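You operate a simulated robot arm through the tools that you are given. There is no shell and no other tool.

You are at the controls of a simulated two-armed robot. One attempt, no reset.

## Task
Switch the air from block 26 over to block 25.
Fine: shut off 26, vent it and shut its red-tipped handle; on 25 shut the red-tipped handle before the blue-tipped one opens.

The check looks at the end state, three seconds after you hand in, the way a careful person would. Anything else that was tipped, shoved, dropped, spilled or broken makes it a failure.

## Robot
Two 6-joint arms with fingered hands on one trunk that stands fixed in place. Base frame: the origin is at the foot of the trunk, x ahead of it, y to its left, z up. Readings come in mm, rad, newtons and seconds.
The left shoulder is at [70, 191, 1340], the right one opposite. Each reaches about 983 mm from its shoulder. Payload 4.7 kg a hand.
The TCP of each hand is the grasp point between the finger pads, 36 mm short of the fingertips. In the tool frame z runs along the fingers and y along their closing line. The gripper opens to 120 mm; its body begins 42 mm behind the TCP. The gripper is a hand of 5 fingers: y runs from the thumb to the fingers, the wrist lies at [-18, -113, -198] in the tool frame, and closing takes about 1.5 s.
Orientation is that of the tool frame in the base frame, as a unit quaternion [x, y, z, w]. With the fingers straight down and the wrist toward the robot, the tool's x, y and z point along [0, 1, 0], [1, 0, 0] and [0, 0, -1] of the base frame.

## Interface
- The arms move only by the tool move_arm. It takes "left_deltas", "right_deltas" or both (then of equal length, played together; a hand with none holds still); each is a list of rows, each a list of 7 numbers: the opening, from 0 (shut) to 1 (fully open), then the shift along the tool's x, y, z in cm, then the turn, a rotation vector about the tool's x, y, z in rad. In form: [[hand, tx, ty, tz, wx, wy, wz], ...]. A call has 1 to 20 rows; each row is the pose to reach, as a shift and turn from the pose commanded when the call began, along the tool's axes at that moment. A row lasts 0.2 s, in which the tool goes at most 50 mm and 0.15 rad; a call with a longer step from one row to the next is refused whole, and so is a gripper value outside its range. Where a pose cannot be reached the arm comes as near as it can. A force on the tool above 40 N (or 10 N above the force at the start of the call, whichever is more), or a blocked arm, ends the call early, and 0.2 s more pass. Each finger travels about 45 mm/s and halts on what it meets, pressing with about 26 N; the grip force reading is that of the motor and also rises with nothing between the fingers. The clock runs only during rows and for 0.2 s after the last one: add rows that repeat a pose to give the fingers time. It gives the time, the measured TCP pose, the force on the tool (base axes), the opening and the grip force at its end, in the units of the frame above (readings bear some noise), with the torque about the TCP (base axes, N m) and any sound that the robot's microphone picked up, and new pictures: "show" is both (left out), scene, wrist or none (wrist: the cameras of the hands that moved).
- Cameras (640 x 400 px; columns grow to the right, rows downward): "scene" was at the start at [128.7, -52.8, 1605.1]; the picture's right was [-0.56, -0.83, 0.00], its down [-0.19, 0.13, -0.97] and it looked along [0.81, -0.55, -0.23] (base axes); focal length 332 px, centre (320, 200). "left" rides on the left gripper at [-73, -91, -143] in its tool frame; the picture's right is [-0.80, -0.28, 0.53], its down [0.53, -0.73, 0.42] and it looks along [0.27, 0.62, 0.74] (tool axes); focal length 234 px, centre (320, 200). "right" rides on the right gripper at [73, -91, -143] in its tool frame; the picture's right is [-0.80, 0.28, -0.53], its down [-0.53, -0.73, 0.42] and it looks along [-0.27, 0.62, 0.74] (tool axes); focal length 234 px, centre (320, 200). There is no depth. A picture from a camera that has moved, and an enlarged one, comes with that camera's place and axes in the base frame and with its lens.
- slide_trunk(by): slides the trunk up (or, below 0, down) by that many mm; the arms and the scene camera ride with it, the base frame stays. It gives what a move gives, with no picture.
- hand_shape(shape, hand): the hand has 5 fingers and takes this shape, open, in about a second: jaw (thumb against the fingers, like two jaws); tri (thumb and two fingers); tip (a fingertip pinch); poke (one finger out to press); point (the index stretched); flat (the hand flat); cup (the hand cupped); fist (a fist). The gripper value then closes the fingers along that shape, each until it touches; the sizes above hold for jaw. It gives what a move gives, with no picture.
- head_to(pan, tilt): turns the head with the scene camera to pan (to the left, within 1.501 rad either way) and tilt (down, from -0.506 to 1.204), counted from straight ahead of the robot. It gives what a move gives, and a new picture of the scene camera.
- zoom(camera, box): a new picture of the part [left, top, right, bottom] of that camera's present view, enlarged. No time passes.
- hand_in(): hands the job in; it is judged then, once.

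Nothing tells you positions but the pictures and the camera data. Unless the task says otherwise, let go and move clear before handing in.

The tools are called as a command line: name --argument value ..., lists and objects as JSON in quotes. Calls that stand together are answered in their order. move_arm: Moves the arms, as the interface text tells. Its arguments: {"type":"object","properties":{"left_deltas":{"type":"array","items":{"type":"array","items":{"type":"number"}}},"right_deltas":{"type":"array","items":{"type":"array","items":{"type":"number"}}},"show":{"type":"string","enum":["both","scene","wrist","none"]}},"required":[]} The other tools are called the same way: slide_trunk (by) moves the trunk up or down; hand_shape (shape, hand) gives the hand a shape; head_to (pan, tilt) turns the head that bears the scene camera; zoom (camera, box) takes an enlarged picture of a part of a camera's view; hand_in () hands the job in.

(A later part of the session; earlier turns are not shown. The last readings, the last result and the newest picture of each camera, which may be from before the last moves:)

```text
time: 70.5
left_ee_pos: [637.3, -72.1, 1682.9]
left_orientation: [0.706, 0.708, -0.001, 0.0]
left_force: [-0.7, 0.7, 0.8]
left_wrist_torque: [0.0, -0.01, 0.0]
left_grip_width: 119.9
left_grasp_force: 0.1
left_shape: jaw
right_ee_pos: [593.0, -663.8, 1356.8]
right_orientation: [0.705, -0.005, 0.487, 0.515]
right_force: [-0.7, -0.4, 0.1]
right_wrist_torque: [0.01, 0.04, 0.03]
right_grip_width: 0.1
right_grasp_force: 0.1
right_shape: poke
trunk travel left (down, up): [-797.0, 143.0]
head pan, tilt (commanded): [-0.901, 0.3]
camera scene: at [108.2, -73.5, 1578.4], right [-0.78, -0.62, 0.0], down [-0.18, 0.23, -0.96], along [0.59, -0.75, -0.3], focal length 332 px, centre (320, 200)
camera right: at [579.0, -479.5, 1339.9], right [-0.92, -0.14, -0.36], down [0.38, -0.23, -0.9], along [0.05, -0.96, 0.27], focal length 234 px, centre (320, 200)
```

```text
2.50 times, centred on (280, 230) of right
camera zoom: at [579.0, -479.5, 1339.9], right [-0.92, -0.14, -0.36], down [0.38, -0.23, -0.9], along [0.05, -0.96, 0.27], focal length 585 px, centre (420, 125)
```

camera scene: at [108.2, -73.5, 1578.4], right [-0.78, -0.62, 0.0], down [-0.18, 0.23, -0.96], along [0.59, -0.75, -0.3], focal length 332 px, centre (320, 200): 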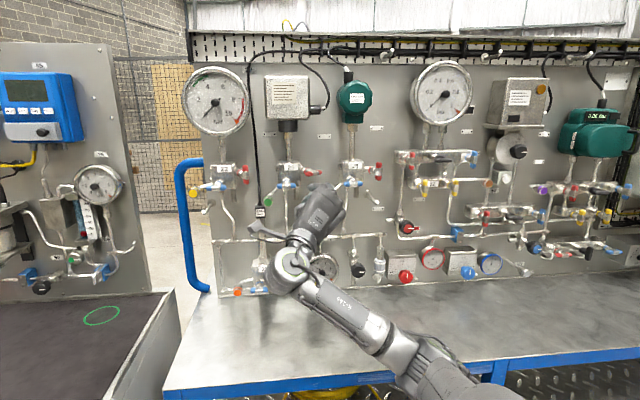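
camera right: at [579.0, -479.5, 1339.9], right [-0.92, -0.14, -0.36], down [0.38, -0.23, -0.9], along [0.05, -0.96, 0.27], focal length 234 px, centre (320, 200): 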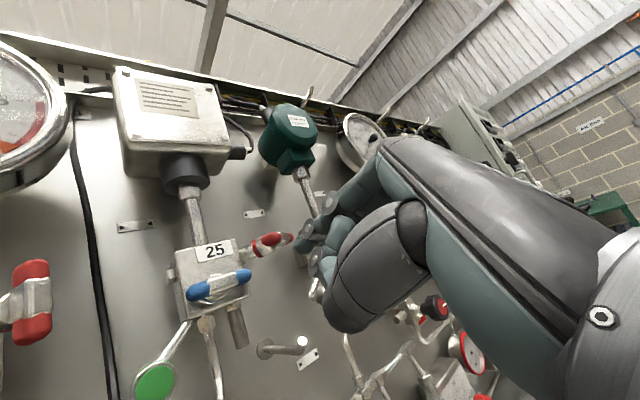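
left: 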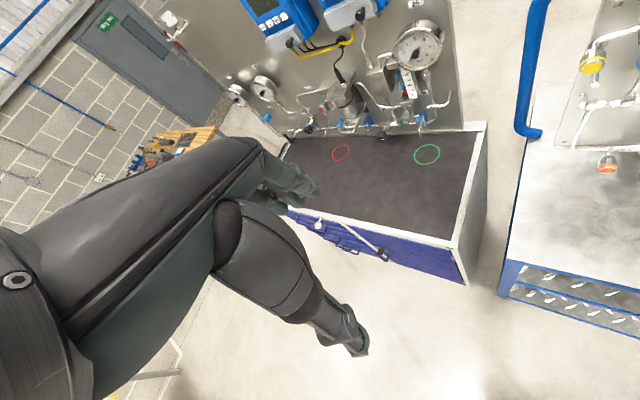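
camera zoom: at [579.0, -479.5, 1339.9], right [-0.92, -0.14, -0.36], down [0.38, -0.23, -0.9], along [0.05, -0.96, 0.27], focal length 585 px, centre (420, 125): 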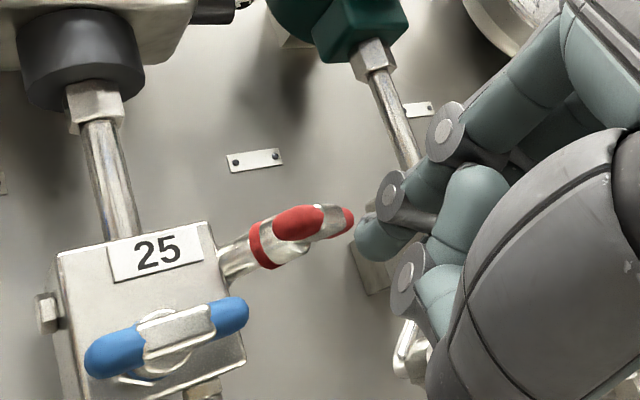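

Reached cleanly: the fingertip sits just below the near end of 25's red handle, centred at about [648, -727, 1388]. I'll advance beneath it.

move_arm --right_deltas '[[1, 0.03, -0.04, 1.4, 0, 0, 0], [1, 0.06, -0.08, 2.8, 0, 0, 0], [1, 0.09, -0.12, 4.1, 0, 0, 0], [1, 0.09, -0.12, 4.1, 0, 0, 0]]' --show "wrist"

zoom --camera "scene" --box '[270, 140, 370, 220]'

zoom --camera "right" --box '[200, 150, 360, 310]'

```text
time: 71.5
left_ee_pos: [639.3, -72.4, 1681.3]
left_orientation: [0.706, 0.708, 0.0, 0.0]
left_force: [0.8, -0.2, 0.0]
left_wrist_torque: [0.03, 0.0, -0.02]
left_grip_width: 120.0
left_grasp_force: 0.1
left_shape: jaw
right_ee_pos: [621.0, -691.7, 1354.4]
right_orientation: [0.706, -0.007, 0.487, 0.515]
right_force: [0.5, 0.1, 0.7]
right_wrist_torque: [-0.02, 0.0, 0.04]
right_grip_width: 0.0
right_grasp_force: 0.0
right_shape: poke
trunk travel left (down, up): [-797.0, 143.0]
head pan, tilt (commanded): [-0.901, 0.3]
camera right: at [607.6, -507.6, 1337.5], right [-0.92, -0.14, -0.36], down [0.38, -0.23, -0.9], along [0.05, -0.96, 0.27], focal length 234 px, centre (320, 200)
```

right: 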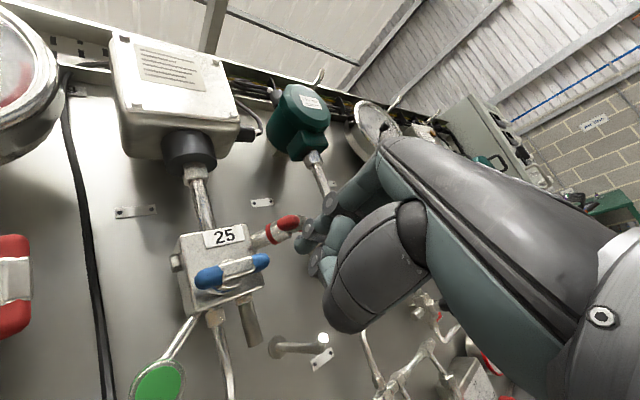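

```text
5.00 times, centred on (320, 180) of scene
camera zoom: at [109.8, -73.3, 1578.2], right [-0.78, -0.62, 0.0], down [-0.18, 0.23, -0.96], along [0.59, -0.75, -0.3], focal length 1660 px, centre (320, 300)
```

zoom: 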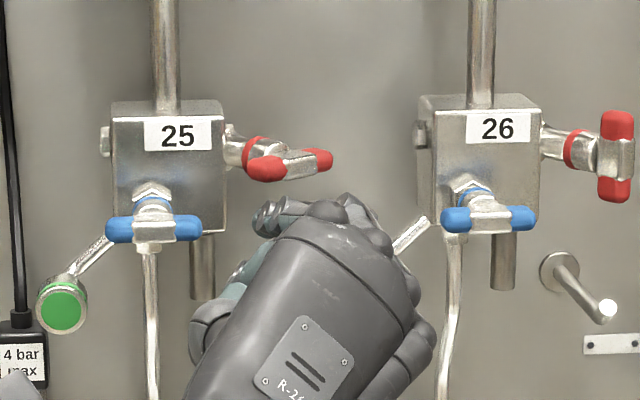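

```text
2.50 times, centred on (280, 230) of right
camera zoom: at [607.6, -507.6, 1337.5], right [-0.92, -0.14, -0.36], down [0.38, -0.23, -0.9], along [0.05, -0.96, 0.27], focal length 585 px, centre (420, 125)
```

zoom: 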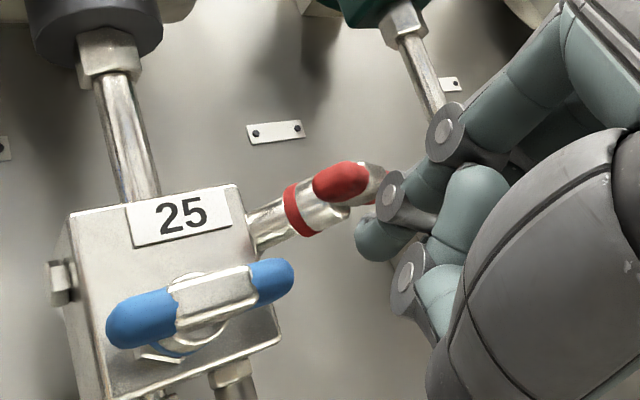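

move_arm --right_deltas '[[1, 0.67, 0.69, 0, 0, 0, 0], [1, 1.12, 0.81, 0.1, 0, 0, 0], [1, 1.48, 0.85, 0.1, 0, 0, 0], [1, 1.8, 0.98, 0.14, 0, 0, 0], [1, 2.14, 1.12, 0.19, 0, 0, 0], [1, 2.4, 1.32, 0.3, 0, 0, 0], [1, 2.63, 1.52, 0.39, 0, 0, 0]]' --show "wrist"

zoom --camera "scene" --box '[270, 140, 370, 220]'

zoom --camera "right" --box '[200, 150, 360, 310]'

```text
time: 73.1
left_ee_pos: [639.2, -71.8, 1680.3]
left_orientation: [0.706, 0.708, -0.001, 0.0]
left_force: [0.3, 0.0, -0.3]
left_wrist_torque: [0.0, 0.0, 0.0]
left_grip_width: 120.2
left_grasp_force: 0.1
left_shape: jaw
right_ee_pos: [629.2, -688.8, 1384.5]
right_orientation: [0.706, -0.005, 0.487, 0.514]
right_force: [0.8, 1.9, -2.5]
right_wrist_torque: [0.07, 0.03, -0.01]
right_grip_width: 0.3
right_grasp_force: 0.0
right_shape: poke
trunk travel left (down, up): [-797.0, 143.0]
head pan, tilt (commanded): [-0.901, 0.3]
camera right: at [616.6, -504.8, 1367.0], right [-0.92, -0.14, -0.36], down [0.38, -0.23, -0.9], along [0.05, -0.96, 0.27], focal length 234 px, centre (320, 200)
```

right: 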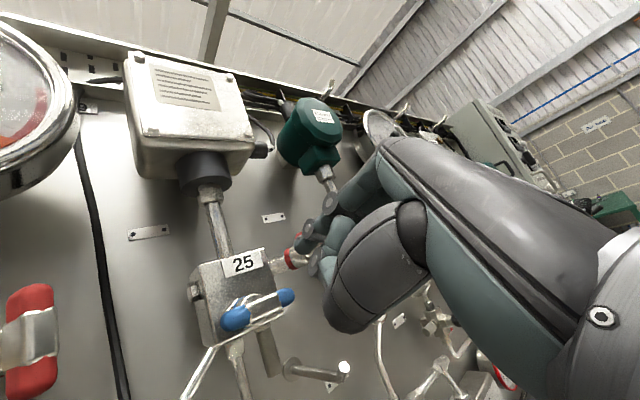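

```text
5.00 times, centred on (320, 180) of scene
camera zoom: at [110.0, -73.7, 1578.2], right [-0.78, -0.62, 0.0], down [-0.18, 0.23, -0.96], along [0.59, -0.75, -0.3], focal length 1660 px, centre (320, 300)
```

zoom: 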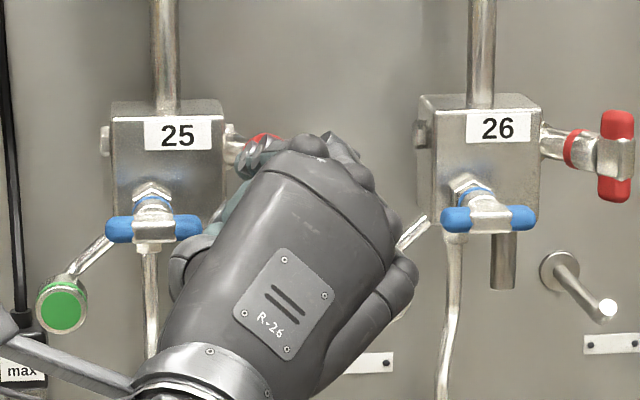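

```text
2.50 times, centred on (280, 230) of right
camera zoom: at [616.6, -504.8, 1367.0], right [-0.92, -0.14, -0.36], down [0.38, -0.23, -0.9], along [0.05, -0.96, 0.27], focal length 585 px, centre (420, 125)
```

zoom: 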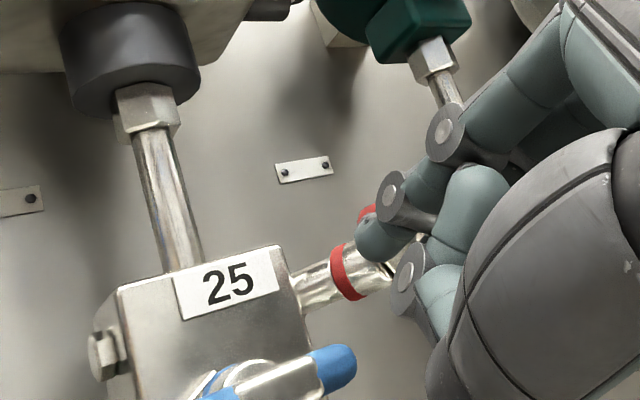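

move_arm --right_deltas '[[1, 0.16, 0.23, 0.1, 0, 0, 0], [1, 0.32, 0.46, 0.2, 0, 0, 0], [1, 0.41, 0.69, 0.35, 0, 0, 0], [1, 0.5, 0.91, 0.51, 0, 0, 0], [1, 0.53, 1.12, 0.66, 0, 0, 0], [1, 0.53, 1.34, 0.82, 0, 0, 0]]' --show "wrist"

zoom --camera "scene" --box '[270, 140, 370, 220]'

zoom --camera "right" --box '[200, 150, 360, 310]'

```text
time: 74.5
left_ee_pos: [642.0, -64.9, 1680.5]
left_orientation: [0.707, 0.708, -0.003, 0.0]
left_force: [0.4, -0.3, -0.5]
left_wrist_torque: [-0.03, 0.04, 0.01]
left_grip_width: 119.7
left_grasp_force: 0.0
left_shape: jaw
right_ee_pos: [633.7, -692.4, 1401.0]
right_orientation: [0.704, -0.003, 0.488, 0.516]
right_force: [6.0, 22.4, -4.0]
right_wrist_torque: [0.31, -0.01, 0.52]
right_grip_width: 0.0
right_grasp_force: 0.1
right_shape: poke
trunk travel left (down, up): [-797.0, 143.0]
head pan, tilt (commanded): [-0.901, 0.3]
camera right: at [619.7, -508.3, 1382.3], right [-0.92, -0.15, -0.36], down [0.38, -0.23, -0.89], along [0.05, -0.96, 0.27], focal length 234 px, centre (320, 200)
```

right: 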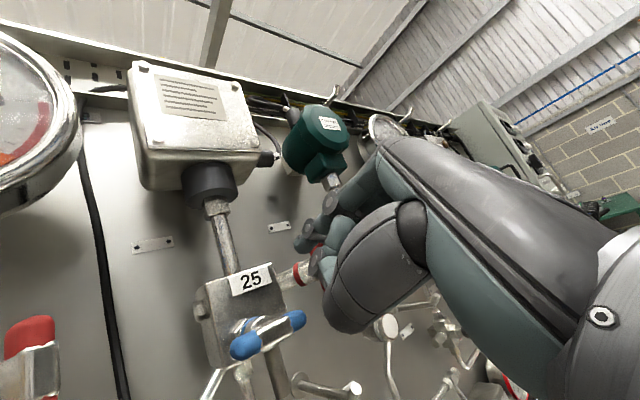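

```text
5.00 times, centred on (320, 180) of scene
camera zoom: at [112.2, -67.5, 1578.6], right [-0.78, -0.62, 0.0], down [-0.19, 0.23, -0.96], along [0.59, -0.75, -0.29], focal length 1660 px, centre (320, 300)
```

zoom: 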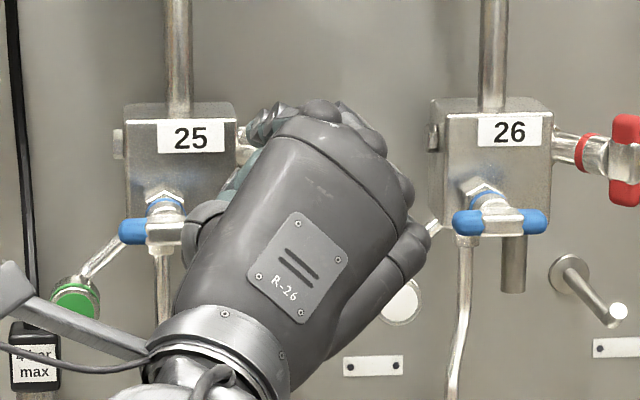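

```text
2.50 times, centred on (280, 230) of right
camera zoom: at [619.7, -508.3, 1382.3], right [-0.92, -0.15, -0.36], down [0.38, -0.23, -0.89], along [0.05, -0.96, 0.27], focal length 585 px, centre (420, 125)
```

zoom: 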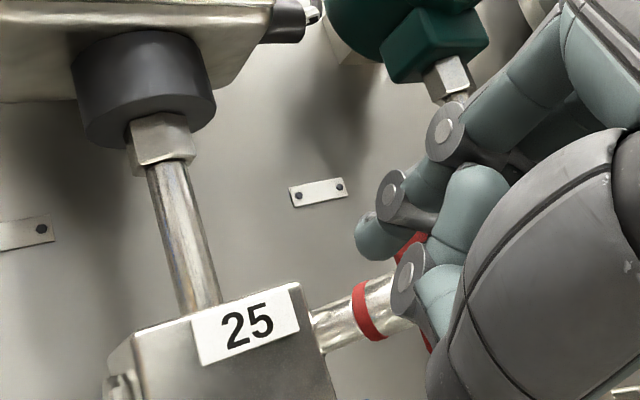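

The push now meets 20 N sideways, so the red handle on 25 should be at its upright stop. I'll ease off to the left, back out and look.

move_arm --right_deltas '[[1, 0.6, -0.7, 0, 0, 0, 0], [1, 0.7, -0.8, -2.2, 0, 0, 0], [1, 0.7, -0.8, -4.6, 0, 0, 0], [1, 0.2, -2.5, -6.0, 0, 0, 0], [1, -1.8, -5.0, -6.5, 0, 0, 0], [1, -3.5, -7.5, -6.5, 0, 0, 0], [1, -3.5, -7.5, -6.5, 0, 0, 0]]' --show "both"

zoom --camera "scene" --box '[270, 140, 370, 220]'

zoom --camera "right" --box '[180, 130, 360, 310]'

```text
time: 76.1
left_ee_pos: [640.2, -72.5, 1680.5]
left_orientation: [0.706, 0.708, -0.001, -0.001]
left_force: [-0.8, 0.8, 0.3]
left_wrist_torque: [-0.01, -0.01, 0.02]
left_grip_width: 119.9
left_grasp_force: 0.1
left_shape: jaw
right_ee_pos: [605.6, -633.3, 1318.1]
right_orientation: [0.705, -0.005, 0.486, 0.516]
right_force: [0.1, -0.4, 0.2]
right_wrist_torque: [0.0, 0.0, 0.0]
right_grip_width: 0.2
right_grasp_force: 0.1
right_shape: poke
trunk travel left (down, up): [-797.0, 143.0]
head pan, tilt (commanded): [-0.901, 0.3]
camera scene: at [109.6, -72.9, 1578.3], right [-0.78, -0.62, 0.0], down [-0.18, 0.23, -0.96], along [0.59, -0.75, -0.3], focal length 332 px, centre (320, 200)
camera right: at [592.3, -448.9, 1302.1], right [-0.92, -0.14, -0.36], down [0.38, -0.23, -0.9], along [0.05, -0.96, 0.27], focal length 234 px, centre (320, 200)
```

scene: 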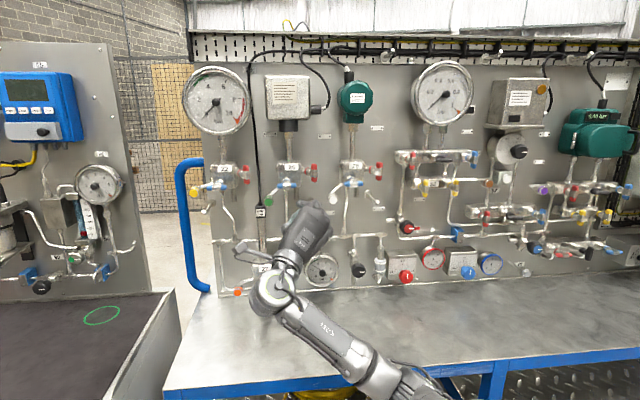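
right: 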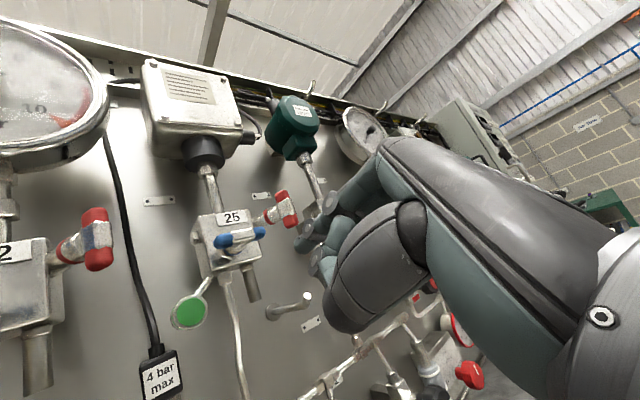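

```text
5.00 times, centred on (320, 180) of scene
camera zoom: at [109.6, -72.9, 1578.3], right [-0.78, -0.62, 0.0], down [-0.18, 0.23, -0.96], along [0.59, -0.75, -0.3], focal length 1660 px, centre (320, 300)
```

zoom: 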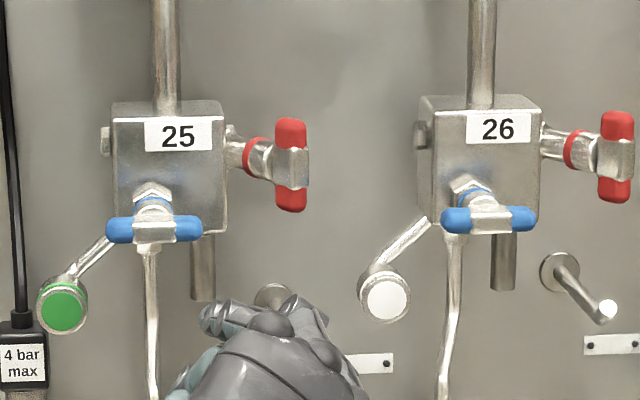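

```text
2.22 times, centred on (270, 220) of right
camera zoom: at [592.3, -448.9, 1302.1], right [-0.92, -0.14, -0.36], down [0.38, -0.23, -0.9], along [0.05, -0.96, 0.27], focal length 520 px, centre (431, 156)
```

zoom: 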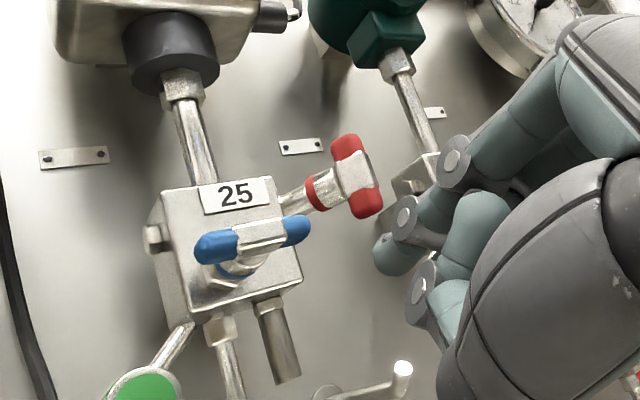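

Block 25's red handle is upright — shut — before touching its blue one. Next I'll bring the finger under the right end of 25's blue handle, to lift it counter-clockwise.

move_arm --right_deltas '[[1, 0.8, -0.15, 0.4, 0, 0, 0], [1, 1.49, -0.27, 0.86, 0, 0, 0], [1, 1.49, -0.27, 0.86, 0, 0, 0]]' --show "wrist"

zoom --camera "scene" --box '[260, 150, 360, 230]'

zoom --camera "right" --box '[180, 150, 360, 330]'

```text
time: 76.9
left_ee_pos: [639.3, -72.6, 1682.7]
left_orientation: [0.706, 0.708, -0.001, 0.0]
left_force: [0.4, 0.4, 0.2]
left_wrist_torque: [0.01, 0.01, -0.01]
left_grip_width: 120.0
left_grasp_force: 0.1
left_shape: jaw
right_ee_pos: [622.2, -631.5, 1326.7]
right_orientation: [0.706, -0.006, 0.486, 0.515]
right_force: [-1.0, 0.7, -0.3]
right_wrist_torque: [0.03, 0.01, 0.03]
right_grip_width: 0.1
right_grasp_force: 0.3
right_shape: poke
trunk travel left (down, up): [-797.0, 143.0]
head pan, tilt (commanded): [-0.901, 0.3]
camera right: at [609.0, -447.9, 1309.2], right [-0.92, -0.14, -0.36], down [0.38, -0.23, -0.9], along [0.05, -0.96, 0.27], focal length 234 px, centre (320, 200)
```

right: 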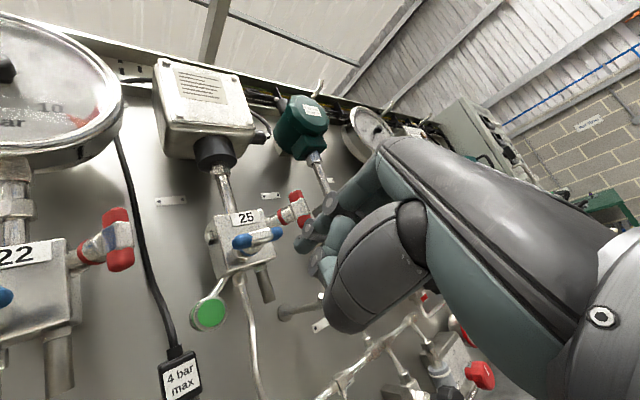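

```text
5.00 times, centred on (310, 190) of scene
camera zoom: at [109.1, -74.0, 1578.3], right [-0.78, -0.62, 0.0], down [-0.18, 0.23, -0.96], along [0.59, -0.75, -0.3], focal length 1660 px, centre (370, 250)
```

zoom: 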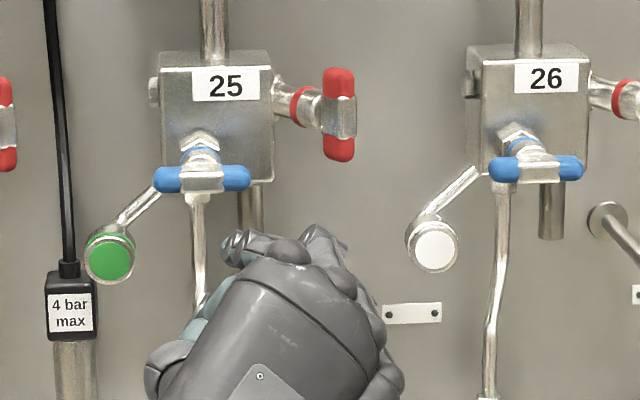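

```text
2.22 times, centred on (270, 240) of right
camera zoom: at [609.0, -447.9, 1309.2], right [-0.92, -0.14, -0.36], down [0.38, -0.23, -0.9], along [0.05, -0.96, 0.27], focal length 520 px, centre (431, 111)
```

zoom: 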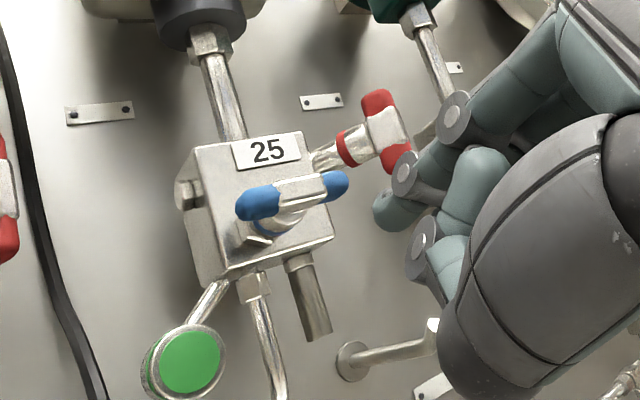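

move_arm --right_deltas '[[1, 0.03, -0.04, 1.5, 0, 0, 0], [1, 0.06, -0.08, 3.0, 0, 0, 0], [1, 0.1, -0.13, 4.4, 0, 0, 0], [1, 0.1, -0.13, 4.4, 0, 0, 0]]' --show "wrist"

zoom --camera "scene" --box '[260, 150, 360, 230]'

zoom --camera "right" --box '[180, 150, 360, 330]'

```text
time: 77.9
left_ee_pos: [640.0, -72.5, 1681.9]
left_orientation: [0.706, 0.708, -0.001, -0.001]
left_force: [-0.3, -1.1, 0.0]
left_wrist_torque: [-0.01, -0.02, -0.02]
left_grip_width: 119.9
left_grasp_force: 0.1
left_shape: jaw
right_ee_pos: [652.5, -663.0, 1324.8]
right_orientation: [0.706, -0.005, 0.486, 0.515]
right_force: [1.5, 0.4, -0.6]
right_wrist_torque: [0.03, 0.05, 0.0]
right_grip_width: 0.1
right_grasp_force: 0.2
right_shape: poke
trunk travel left (down, up): [-797.0, 143.0]
head pan, tilt (commanded): [-0.901, 0.3]
camera right: at [639.1, -477.7, 1309.0], right [-0.92, -0.14, -0.36], down [0.38, -0.23, -0.9], along [0.05, -0.96, 0.27], focal length 234 px, centre (320, 200)
```

right: 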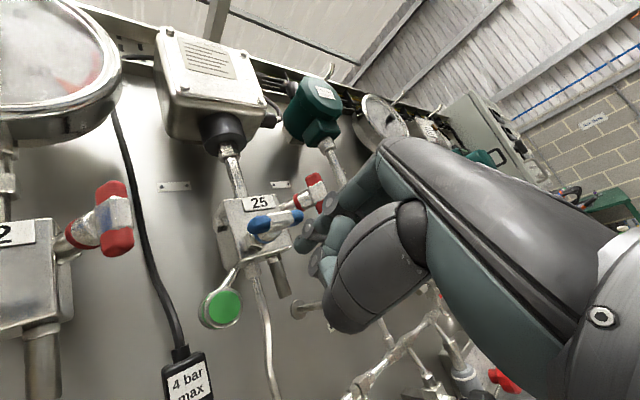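

```text
5.00 times, centred on (310, 190) of scene
camera zoom: at [109.5, -73.5, 1578.3], right [-0.78, -0.62, 0.0], down [-0.18, 0.23, -0.96], along [0.59, -0.75, -0.3], focal length 1660 px, centre (370, 250)
```

zoom: 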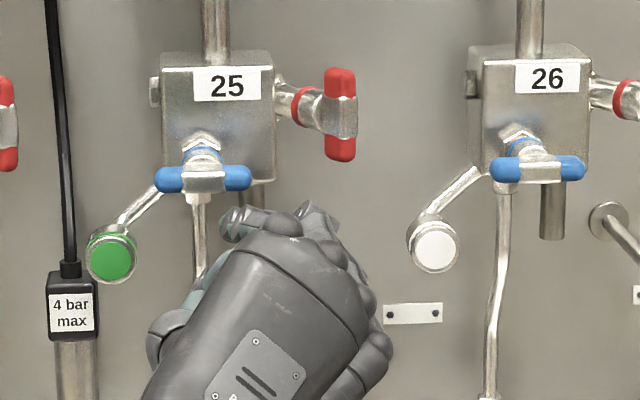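

```text
2.22 times, centred on (270, 240) of right
camera zoom: at [639.1, -477.7, 1309.0], right [-0.92, -0.14, -0.36], down [0.38, -0.23, -0.9], along [0.05, -0.96, 0.27], focal length 520 px, centre (431, 111)
```

zoom: 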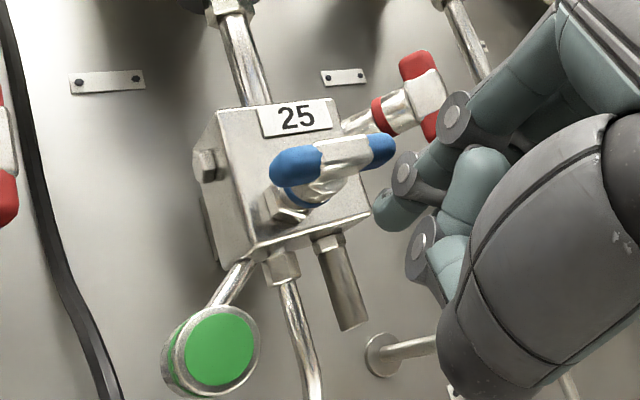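

move_arm --right_deltas '[[1, 0.84, 0.74, 0, 0, 0, 0], [1, 1.01, 1.4, 0, 0, 0, 0], [1, 1.26, 1.93, 0, 0, 0, 0], [1, 1.64, 2.39, 0, 0, 0, 0], [1, 2.12, 2.73, 0, 0, 0, 0]]' --show "wrist"

zoom --camera "scene" --box '[260, 150, 360, 230]'

zoom --camera "right" --box '[180, 150, 360, 330]'

```text
time: 79.1
left_ee_pos: [640.7, -73.6, 1680.7]
left_orientation: [0.706, 0.708, -0.001, 0.0]
left_force: [-0.1, 0.6, -0.8]
left_wrist_torque: [-0.01, -0.05, 0.01]
left_grip_width: 120.1
left_grasp_force: 0.0
left_shape: jaw
right_ee_pos: [650.3, -665.2, 1359.3]
right_orientation: [0.706, -0.005, 0.486, 0.515]
right_force: [-1.6, -3.3, -3.5]
right_wrist_torque: [0.08, 0.12, -0.1]
right_grip_width: 0.1
right_grasp_force: 0.0
right_shape: poke
trunk travel left (down, up): [-797.0, 143.0]
head pan, tilt (commanded): [-0.901, 0.3]
camera right: at [637.1, -481.1, 1342.2], right [-0.92, -0.14, -0.36], down [0.38, -0.23, -0.9], along [0.05, -0.96, 0.27], focal length 234 px, centre (320, 200)
```

right: 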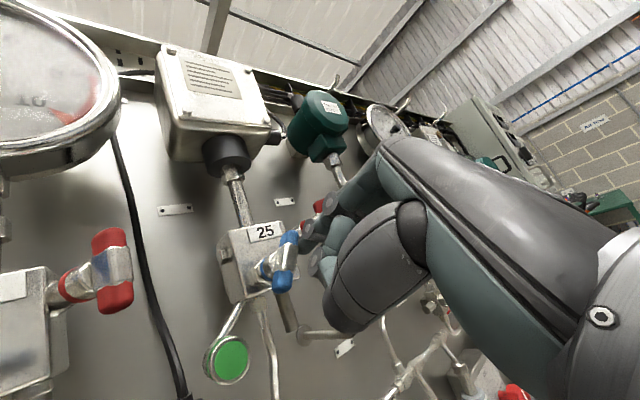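

```text
5.00 times, centred on (310, 190) of scene
camera zoom: at [110.1, -74.4, 1578.2], right [-0.78, -0.62, 0.0], down [-0.18, 0.23, -0.95], along [0.59, -0.75, -0.3], focal length 1660 px, centre (370, 250)
```

zoom: 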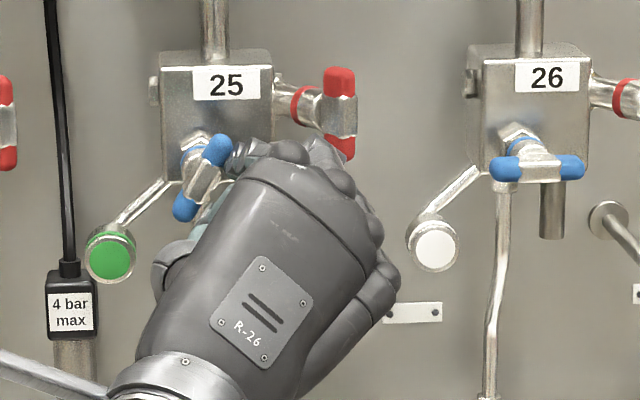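

```text
2.22 times, centred on (270, 240) of right
camera zoom: at [637.1, -481.1, 1342.2], right [-0.92, -0.14, -0.36], down [0.38, -0.23, -0.9], along [0.05, -0.96, 0.27], focal length 520 px, centre (431, 111)
```

zoom: 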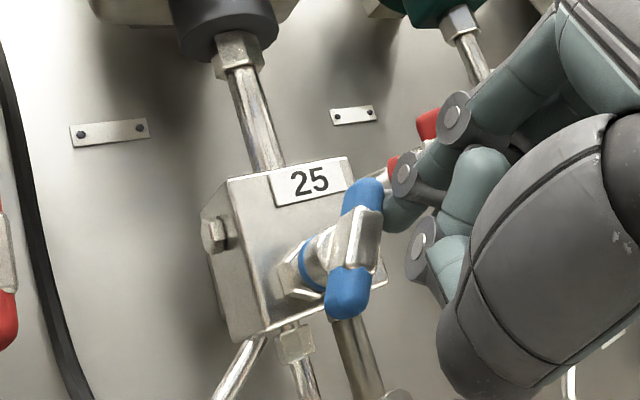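

Block 25's blue handle is about 60° round with little force and no plume at its vent. I'll finish the arc to the upright stop.

move_arm --right_deltas '[[1, 0.28, 0.1, 0, 0, 0, 0], [1, 0.56, 0.2, 0, 0, 0, 0], [1, 0.85, 0.23, 0, 0, 0, 0], [1, 1.15, 0.25, 0, 0, 0, 0], [1, 1.4, 0.2, 0, 0, 0, 0], [1, 1.61, 0.16, 0, 0, 0, 0], [1, 1.86, 0.0, 0, 0, 0, 0]]' --show "wrist"

zoom --camera "scene" --box '[260, 150, 360, 230]'

zoom --camera "right" --box '[180, 150, 360, 330]'

```text
time: 80.7
left_ee_pos: [635.7, -77.1, 1682.8]
left_orientation: [0.707, 0.707, 0.002, -0.001]
left_force: [-0.1, 0.5, -0.3]
left_wrist_torque: [-0.01, 0.03, 0.03]
left_grip_width: 119.8
left_grasp_force: 0.0
left_shape: jaw
right_ee_pos: [656.3, -660.3, 1372.3]
right_orientation: [0.706, -0.008, 0.487, 0.514]
right_force: [-15.2, -10.8, -8.1]
right_wrist_torque: [0.2, 0.14, -0.44]
right_grip_width: 0.0
right_grasp_force: 0.1
right_shape: poke
trunk travel left (down, up): [-797.0, 143.0]
head pan, tilt (commanded): [-0.901, 0.3]
camera right: at [643.3, -475.5, 1355.3], right [-0.92, -0.14, -0.36], down [0.38, -0.23, -0.9], along [0.04, -0.96, 0.26], focal length 234 px, centre (320, 200)
```

right: 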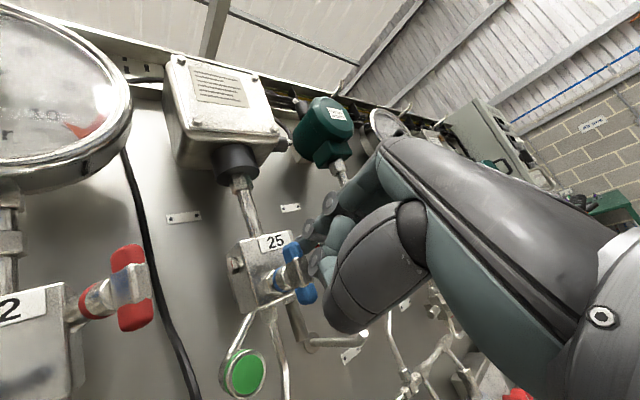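

```text
5.00 times, centred on (310, 190) of scene
camera zoom: at [106.2, -78.2, 1578.1], right [-0.78, -0.62, 0.0], down [-0.18, 0.24, -0.95], along [0.59, -0.75, -0.3], focal length 1660 px, centre (370, 250)
```

zoom: 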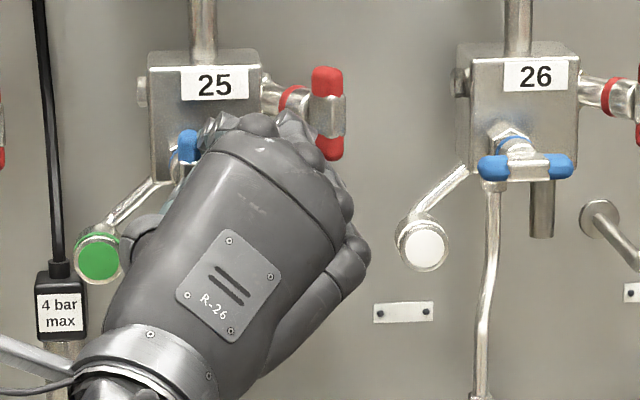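

```text
2.22 times, centred on (270, 240) of right
camera zoom: at [643.3, -475.5, 1355.3], right [-0.92, -0.14, -0.36], down [0.38, -0.23, -0.9], along [0.04, -0.96, 0.26], focal length 520 px, centre (431, 111)
```

zoom: 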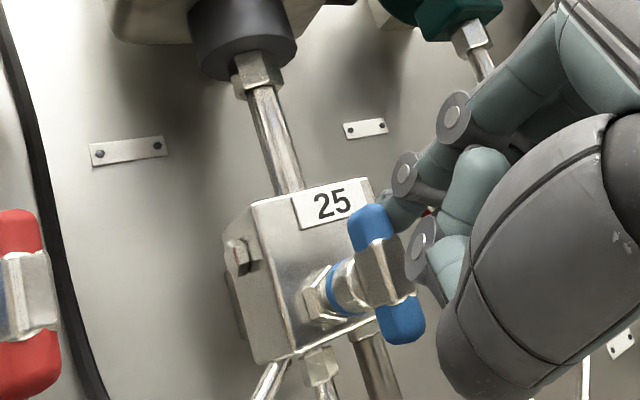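

It has reached the stop with about 18 N side force. I'll ease off to the right and withdraw.

move_arm --right_deltas '[[1, -0.7, 0.6, 0, 0, 0, 0], [1, -0.9, 0.7, -2.0, 0, 0, 0], [1, -0.9, 0.7, -4.5, 0, 0, 0], [1, -1.5, -0.5, -7.0, 0, 0, 0], [1, -3.5, -3.0, -8.0, 0, 0, 0], [1, -5.5, -5.5, -8.5, 0, 0, 0], [1, -5.5, -5.5, -8.5, 0, 0, 0]]' --show "both"

zoom --camera "scene" --box '[260, 140, 400, 230]'

zoom --camera "right" --box '[180, 150, 360, 330]'

```text
time: 82.3
left_ee_pos: [640.0, -71.6, 1681.9]
left_orientation: [0.706, 0.708, -0.001, -0.001]
left_force: [0.0, 0.3, 0.2]
left_wrist_torque: [-0.02, 0.0, 0.02]
left_grip_width: 119.7
left_grasp_force: 0.1
left_shape: jaw
right_ee_pos: [602.1, -596.2, 1294.7]
right_orientation: [0.706, -0.006, 0.486, 0.515]
right_force: [0.1, 0.2, 0.1]
right_wrist_torque: [0.01, 0.0, -0.03]
right_grip_width: 0.0
right_grasp_force: 0.1
right_shape: poke
trunk travel left (down, up): [-797.0, 143.0]
head pan, tilt (commanded): [-0.901, 0.3]
camera scene: at [109.9, -72.9, 1578.3], right [-0.78, -0.62, 0.0], down [-0.18, 0.23, -0.96], along [0.59, -0.75, -0.3], focal length 332 px, centre (320, 200)
camera right: at [587.4, -411.4, 1278.0], right [-0.92, -0.14, -0.36], down [0.38, -0.23, -0.9], along [0.05, -0.96, 0.27], focal length 234 px, centre (320, 200)
```

scene: 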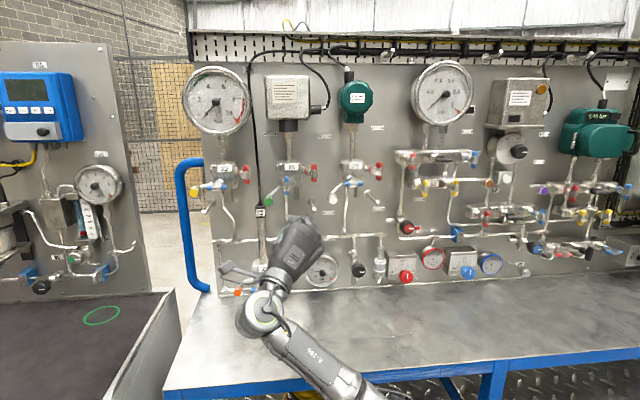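
right: 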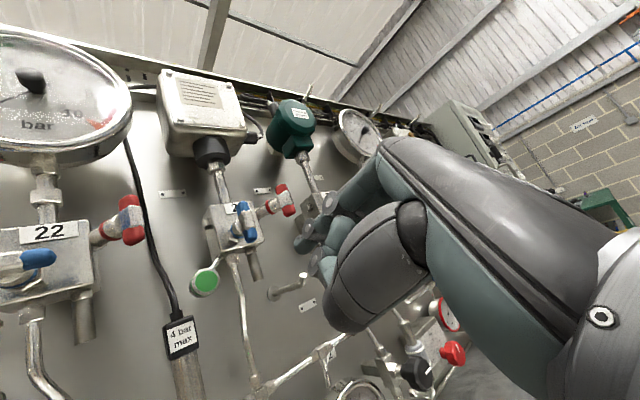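

```text
4.44 times, centred on (330, 185) of scene
camera zoom: at [109.9, -72.9, 1578.3], right [-0.78, -0.62, 0.0], down [-0.18, 0.23, -0.96], along [0.59, -0.75, -0.3], focal length 1476 px, centre (276, 267)
```

zoom: 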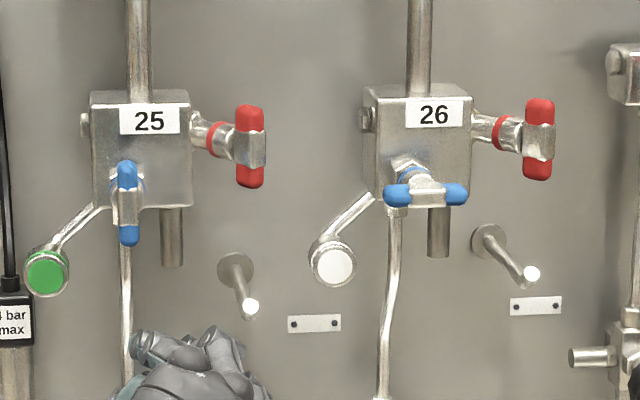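

```text
2.22 times, centred on (270, 240) of right
camera zoom: at [587.4, -411.4, 1278.0], right [-0.92, -0.14, -0.36], down [0.38, -0.23, -0.9], along [0.05, -0.96, 0.27], focal length 520 px, centre (431, 111)
```

zoom: 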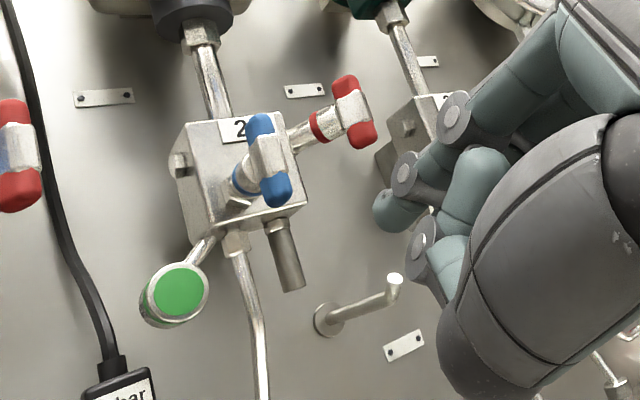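

All four handles look right: 25 has blue upright and red upright, 26 has blue level and red upright. I'll check them closely, along with the gauges and vents.

zoom --camera "scene" --box '[325, 155, 385, 200]'

zoom --camera "scene" --box '[185, 155, 245, 200]'

zoom --camera "scene" --box '[270, 155, 330, 200]'

zoom --camera "scene" --box '[290, 240, 370, 300]'

```text
8.89 times, centred on (355, 178) of scene
camera zoom: at [109.9, -72.9, 1578.3], right [-0.78, -0.62, 0.0], down [-0.18, 0.23, -0.96], along [0.59, -0.75, -0.3], focal length 2952 px, centre (9, 400)
```

zoom: 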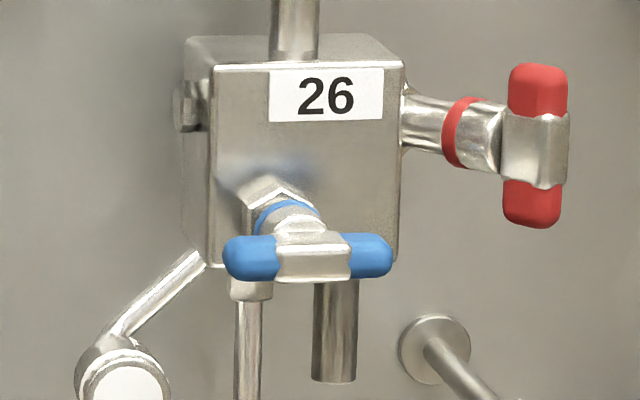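

```text
8.89 times, centred on (215, 178) of scene
camera zoom: at [109.9, -72.9, 1578.3], right [-0.78, -0.62, 0.0], down [-0.18, 0.23, -0.96], along [0.59, -0.75, -0.3], focal length 2952 px, centre (1253, 400)
```

zoom: 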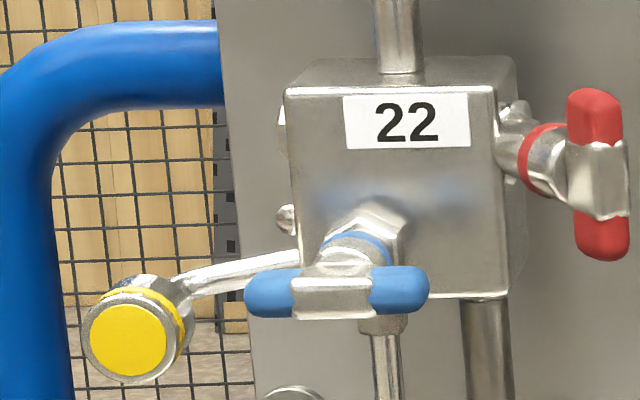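

```text
8.89 times, centred on (300, 178) of scene
camera zoom: at [109.9, -72.9, 1578.3], right [-0.78, -0.62, 0.0], down [-0.18, 0.23, -0.96], along [0.59, -0.75, -0.3], focal length 2952 px, centre (498, 400)
```

zoom: 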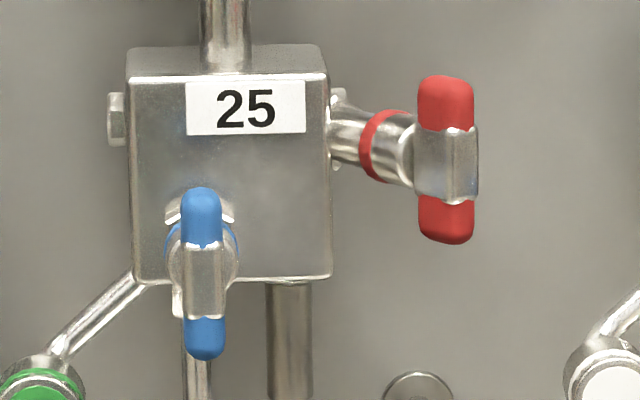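

```text
6.67 times, centred on (330, 270) of scene
camera zoom: at [109.9, -72.9, 1578.3], right [-0.78, -0.62, 0.0], down [-0.18, 0.23, -0.96], along [0.59, -0.75, -0.3], focal length 2214 px, centre (253, -267)
```

zoom: 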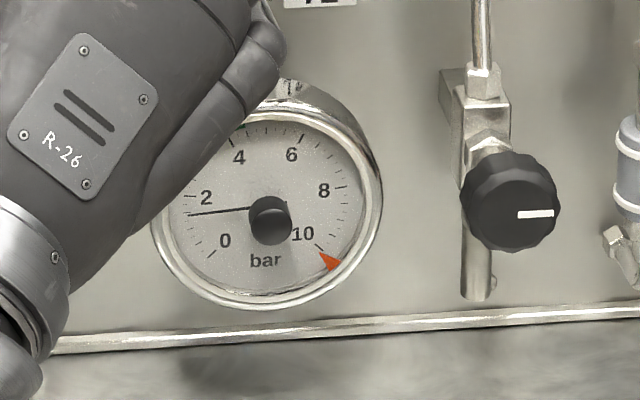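

All four handles sit square with their neighbours. The header gauge has dipped to about 1.2 bar since 25 opened, so I'll move the hand clear and watch whether it recovers or something is leaking.

move_arm --right_deltas '[[1, 0, 0, -4, 0, 0, 0], [1, -2, 1, -8, 0, 0, 0], [1, -4, 2, -10, 0, 0, 0], [1, -6, 4, -10, 0, 0, 0], [1, -8, 6, -10, 0, 0, 0], [1, -8, 6, -10, 0, 0, 0], [1, -8, 6, -10, 0, 0, 0], [1, -8, 6, -10, 0, 0, 0], [1, -8, 6, -10, 0, 0, 0], [1, -8, 6, -10, 0, 0, 0]]' --show "both"

zoom --camera "scene" --box '[290, 240, 370, 300]'

zoom --camera "scene" --box '[200, 140, 400, 260]'

```text
time: 84.5
left_ee_pos: [638.8, -72.1, 1681.1]
left_orientation: [0.707, 0.707, -0.001, 0.0]
left_force: [-0.9, 0.0, 0.0]
left_wrist_torque: [0.02, -0.03, 0.01]
left_grip_width: 119.9
left_grasp_force: 0.2
left_shape: jaw
right_ee_pos: [463.3, -589.0, 1281.9]
right_orientation: [0.706, -0.005, 0.487, 0.514]
right_force: [0.3, -0.7, 0.3]
right_wrist_torque: [0.01, 0.01, 0.02]
right_grip_width: 0.3
right_grasp_force: 0.1
right_shape: poke
trunk travel left (down, up): [-797.0, 143.0]
head pan, tilt (commanded): [-0.901, 0.3]
camera scene: at [109.5, -73.6, 1578.2], right [-0.78, -0.62, 0.0], down [-0.18, 0.23, -0.96], along [0.59, -0.75, -0.3], focal length 332 px, centre (320, 200)
camera right: at [448.2, -404.6, 1264.5], right [-0.92, -0.14, -0.36], down [0.38, -0.23, -0.9], along [0.05, -0.96, 0.27], focal length 234 px, centre (320, 200)
```

scene: 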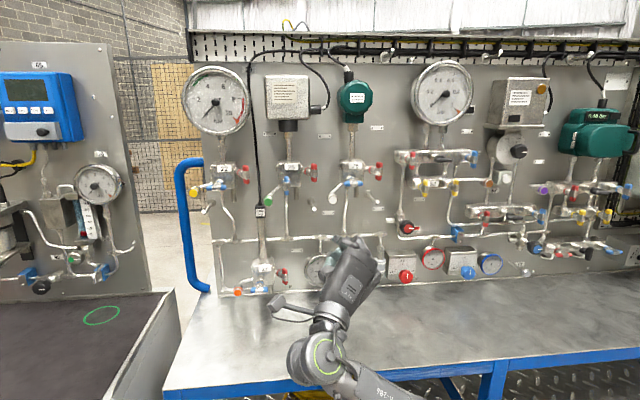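
right: 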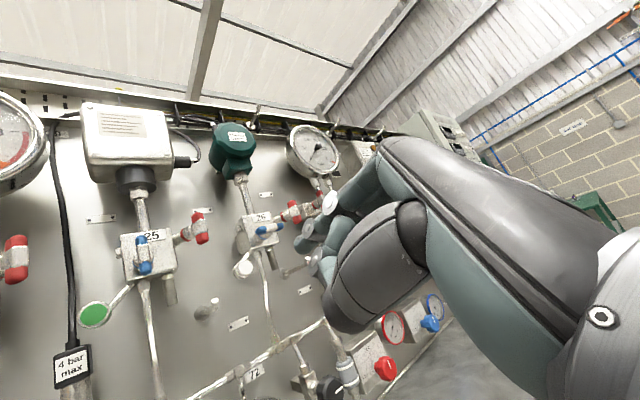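

```text
6.67 times, centred on (330, 270) of scene
camera zoom: at [109.5, -73.6, 1578.2], right [-0.78, -0.62, 0.0], down [-0.18, 0.23, -0.96], along [0.59, -0.75, -0.3], focal length 2214 px, centre (253, -267)
```

zoom: 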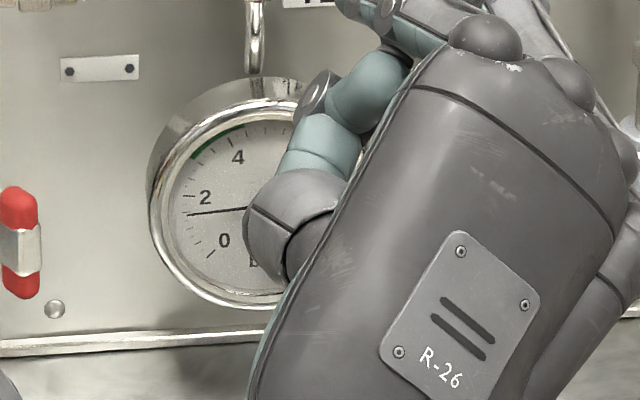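

```text
3.20 times, centred on (300, 200) of scene
camera zoom: at [109.5, -73.6, 1578.2], right [-0.78, -0.62, 0.0], down [-0.18, 0.23, -0.96], along [0.59, -0.75, -0.3], focal length 1063 px, centre (384, 200)
```

zoom: 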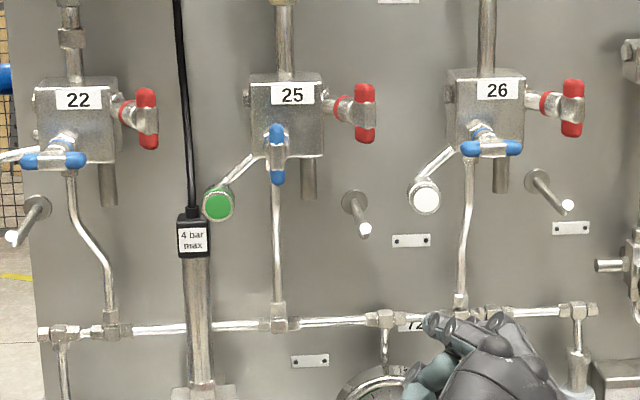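

The header gauge still shows about 1.2 bar. I'll move the hand aside to the right, wait a few seconds and read it again along with the other gauges.

move_arm --right_deltas '[[1, -2.2, 2.1, -1, 0, 0, 0], [1, -4.4, 4.2, -1, 0, 0, 0], [1, -6.6, 6.3, -1, 0, 0, 0], [1, -8.7, 8.4, -1, 0, 0, 0], [1, -8.7, 8.4, -1, 0, 0, 0], [1, -8.7, 8.4, -1, 0, 0, 0], [1, -8.7, 8.4, -1, 0, 0, 0], [1, -8.7, 8.4, -1, 0, 0, 0], [1, -8.7, 8.4, -1, 0, 0, 0], [1, -8.7, 8.4, -1, 0, 0, 0], [1, -8.7, 8.4, -1, 0, 0, 0], [1, -8.7, 8.4, -1, 0, 0, 0], [1, -8.7, 8.4, -1, 0, 0, 0], [1, -8.7, 8.4, -1, 0, 0, 0], [1, -8.7, 8.4, -1, 0, 0, 0]]' --show "scene"

zoom --camera "scene" --box '[240, 230, 360, 310]'

zoom --camera "scene" --box '[170, 50, 290, 140]'

zoom --camera "scene" --box '[340, 230, 540, 310]'

```text
time: 87.7
left_ee_pos: [638.3, -72.0, 1681.3]
left_orientation: [0.707, 0.707, -0.001, 0.0]
left_force: [-0.2, -0.8, 0.1]
left_wrist_torque: [-0.02, 0.02, 0.02]
left_grip_width: 120.1
left_grasp_force: 0.0
left_shape: jaw
right_ee_pos: [368.8, -663.7, 1285.8]
right_orientation: [0.706, -0.006, 0.486, 0.515]
right_force: [0.9, 0.0, 0.3]
right_wrist_torque: [0.0, 0.0, 0.03]
right_grip_width: 0.0
right_grasp_force: 0.1
right_shape: poke
trunk travel left (down, up): [-797.0, 143.0]
head pan, tilt (commanded): [-0.901, 0.3]
camera scene: at [109.4, -73.6, 1578.3], right [-0.78, -0.62, 0.0], down [-0.18, 0.23, -0.96], along [0.59, -0.75, -0.3], focal length 332 px, centre (320, 200)
```

scene: 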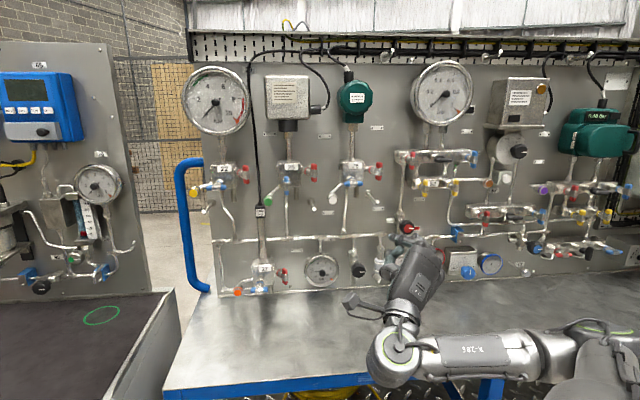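

```text
5.00 times, centred on (300, 270) of scene
camera zoom: at [109.4, -73.6, 1578.3], right [-0.78, -0.62, 0.0], down [-0.18, 0.23, -0.96], along [0.59, -0.75, -0.3], focal length 1660 px, centre (420, -150)
```

zoom: 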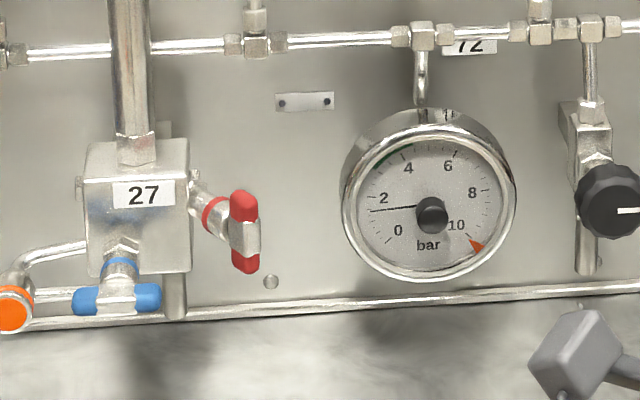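

```text
4.44 times, centred on (230, 95) of scene
camera zoom: at [109.4, -73.6, 1578.3], right [-0.78, -0.62, 0.0], down [-0.18, 0.23, -0.96], along [0.59, -0.75, -0.3], focal length 1476 px, centre (720, 667)
```

zoom: 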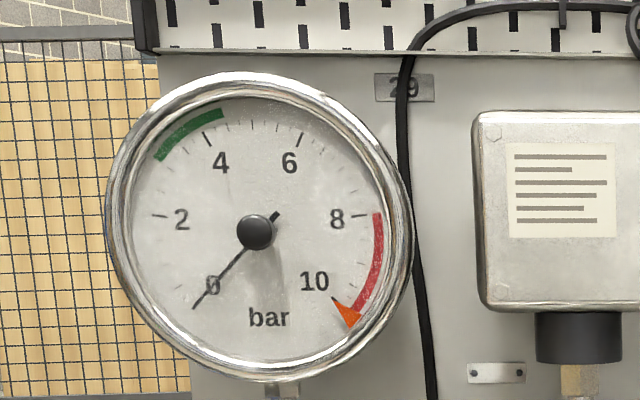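

```text
3.20 times, centred on (440, 270) of scene
camera zoom: at [109.4, -73.6, 1578.3], right [-0.78, -0.62, 0.0], down [-0.18, 0.23, -0.96], along [0.59, -0.75, -0.3], focal length 1063 px, centre (-64, -24)
```

zoom: 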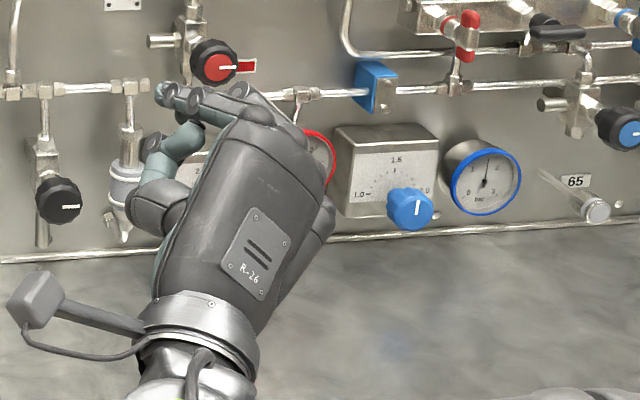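

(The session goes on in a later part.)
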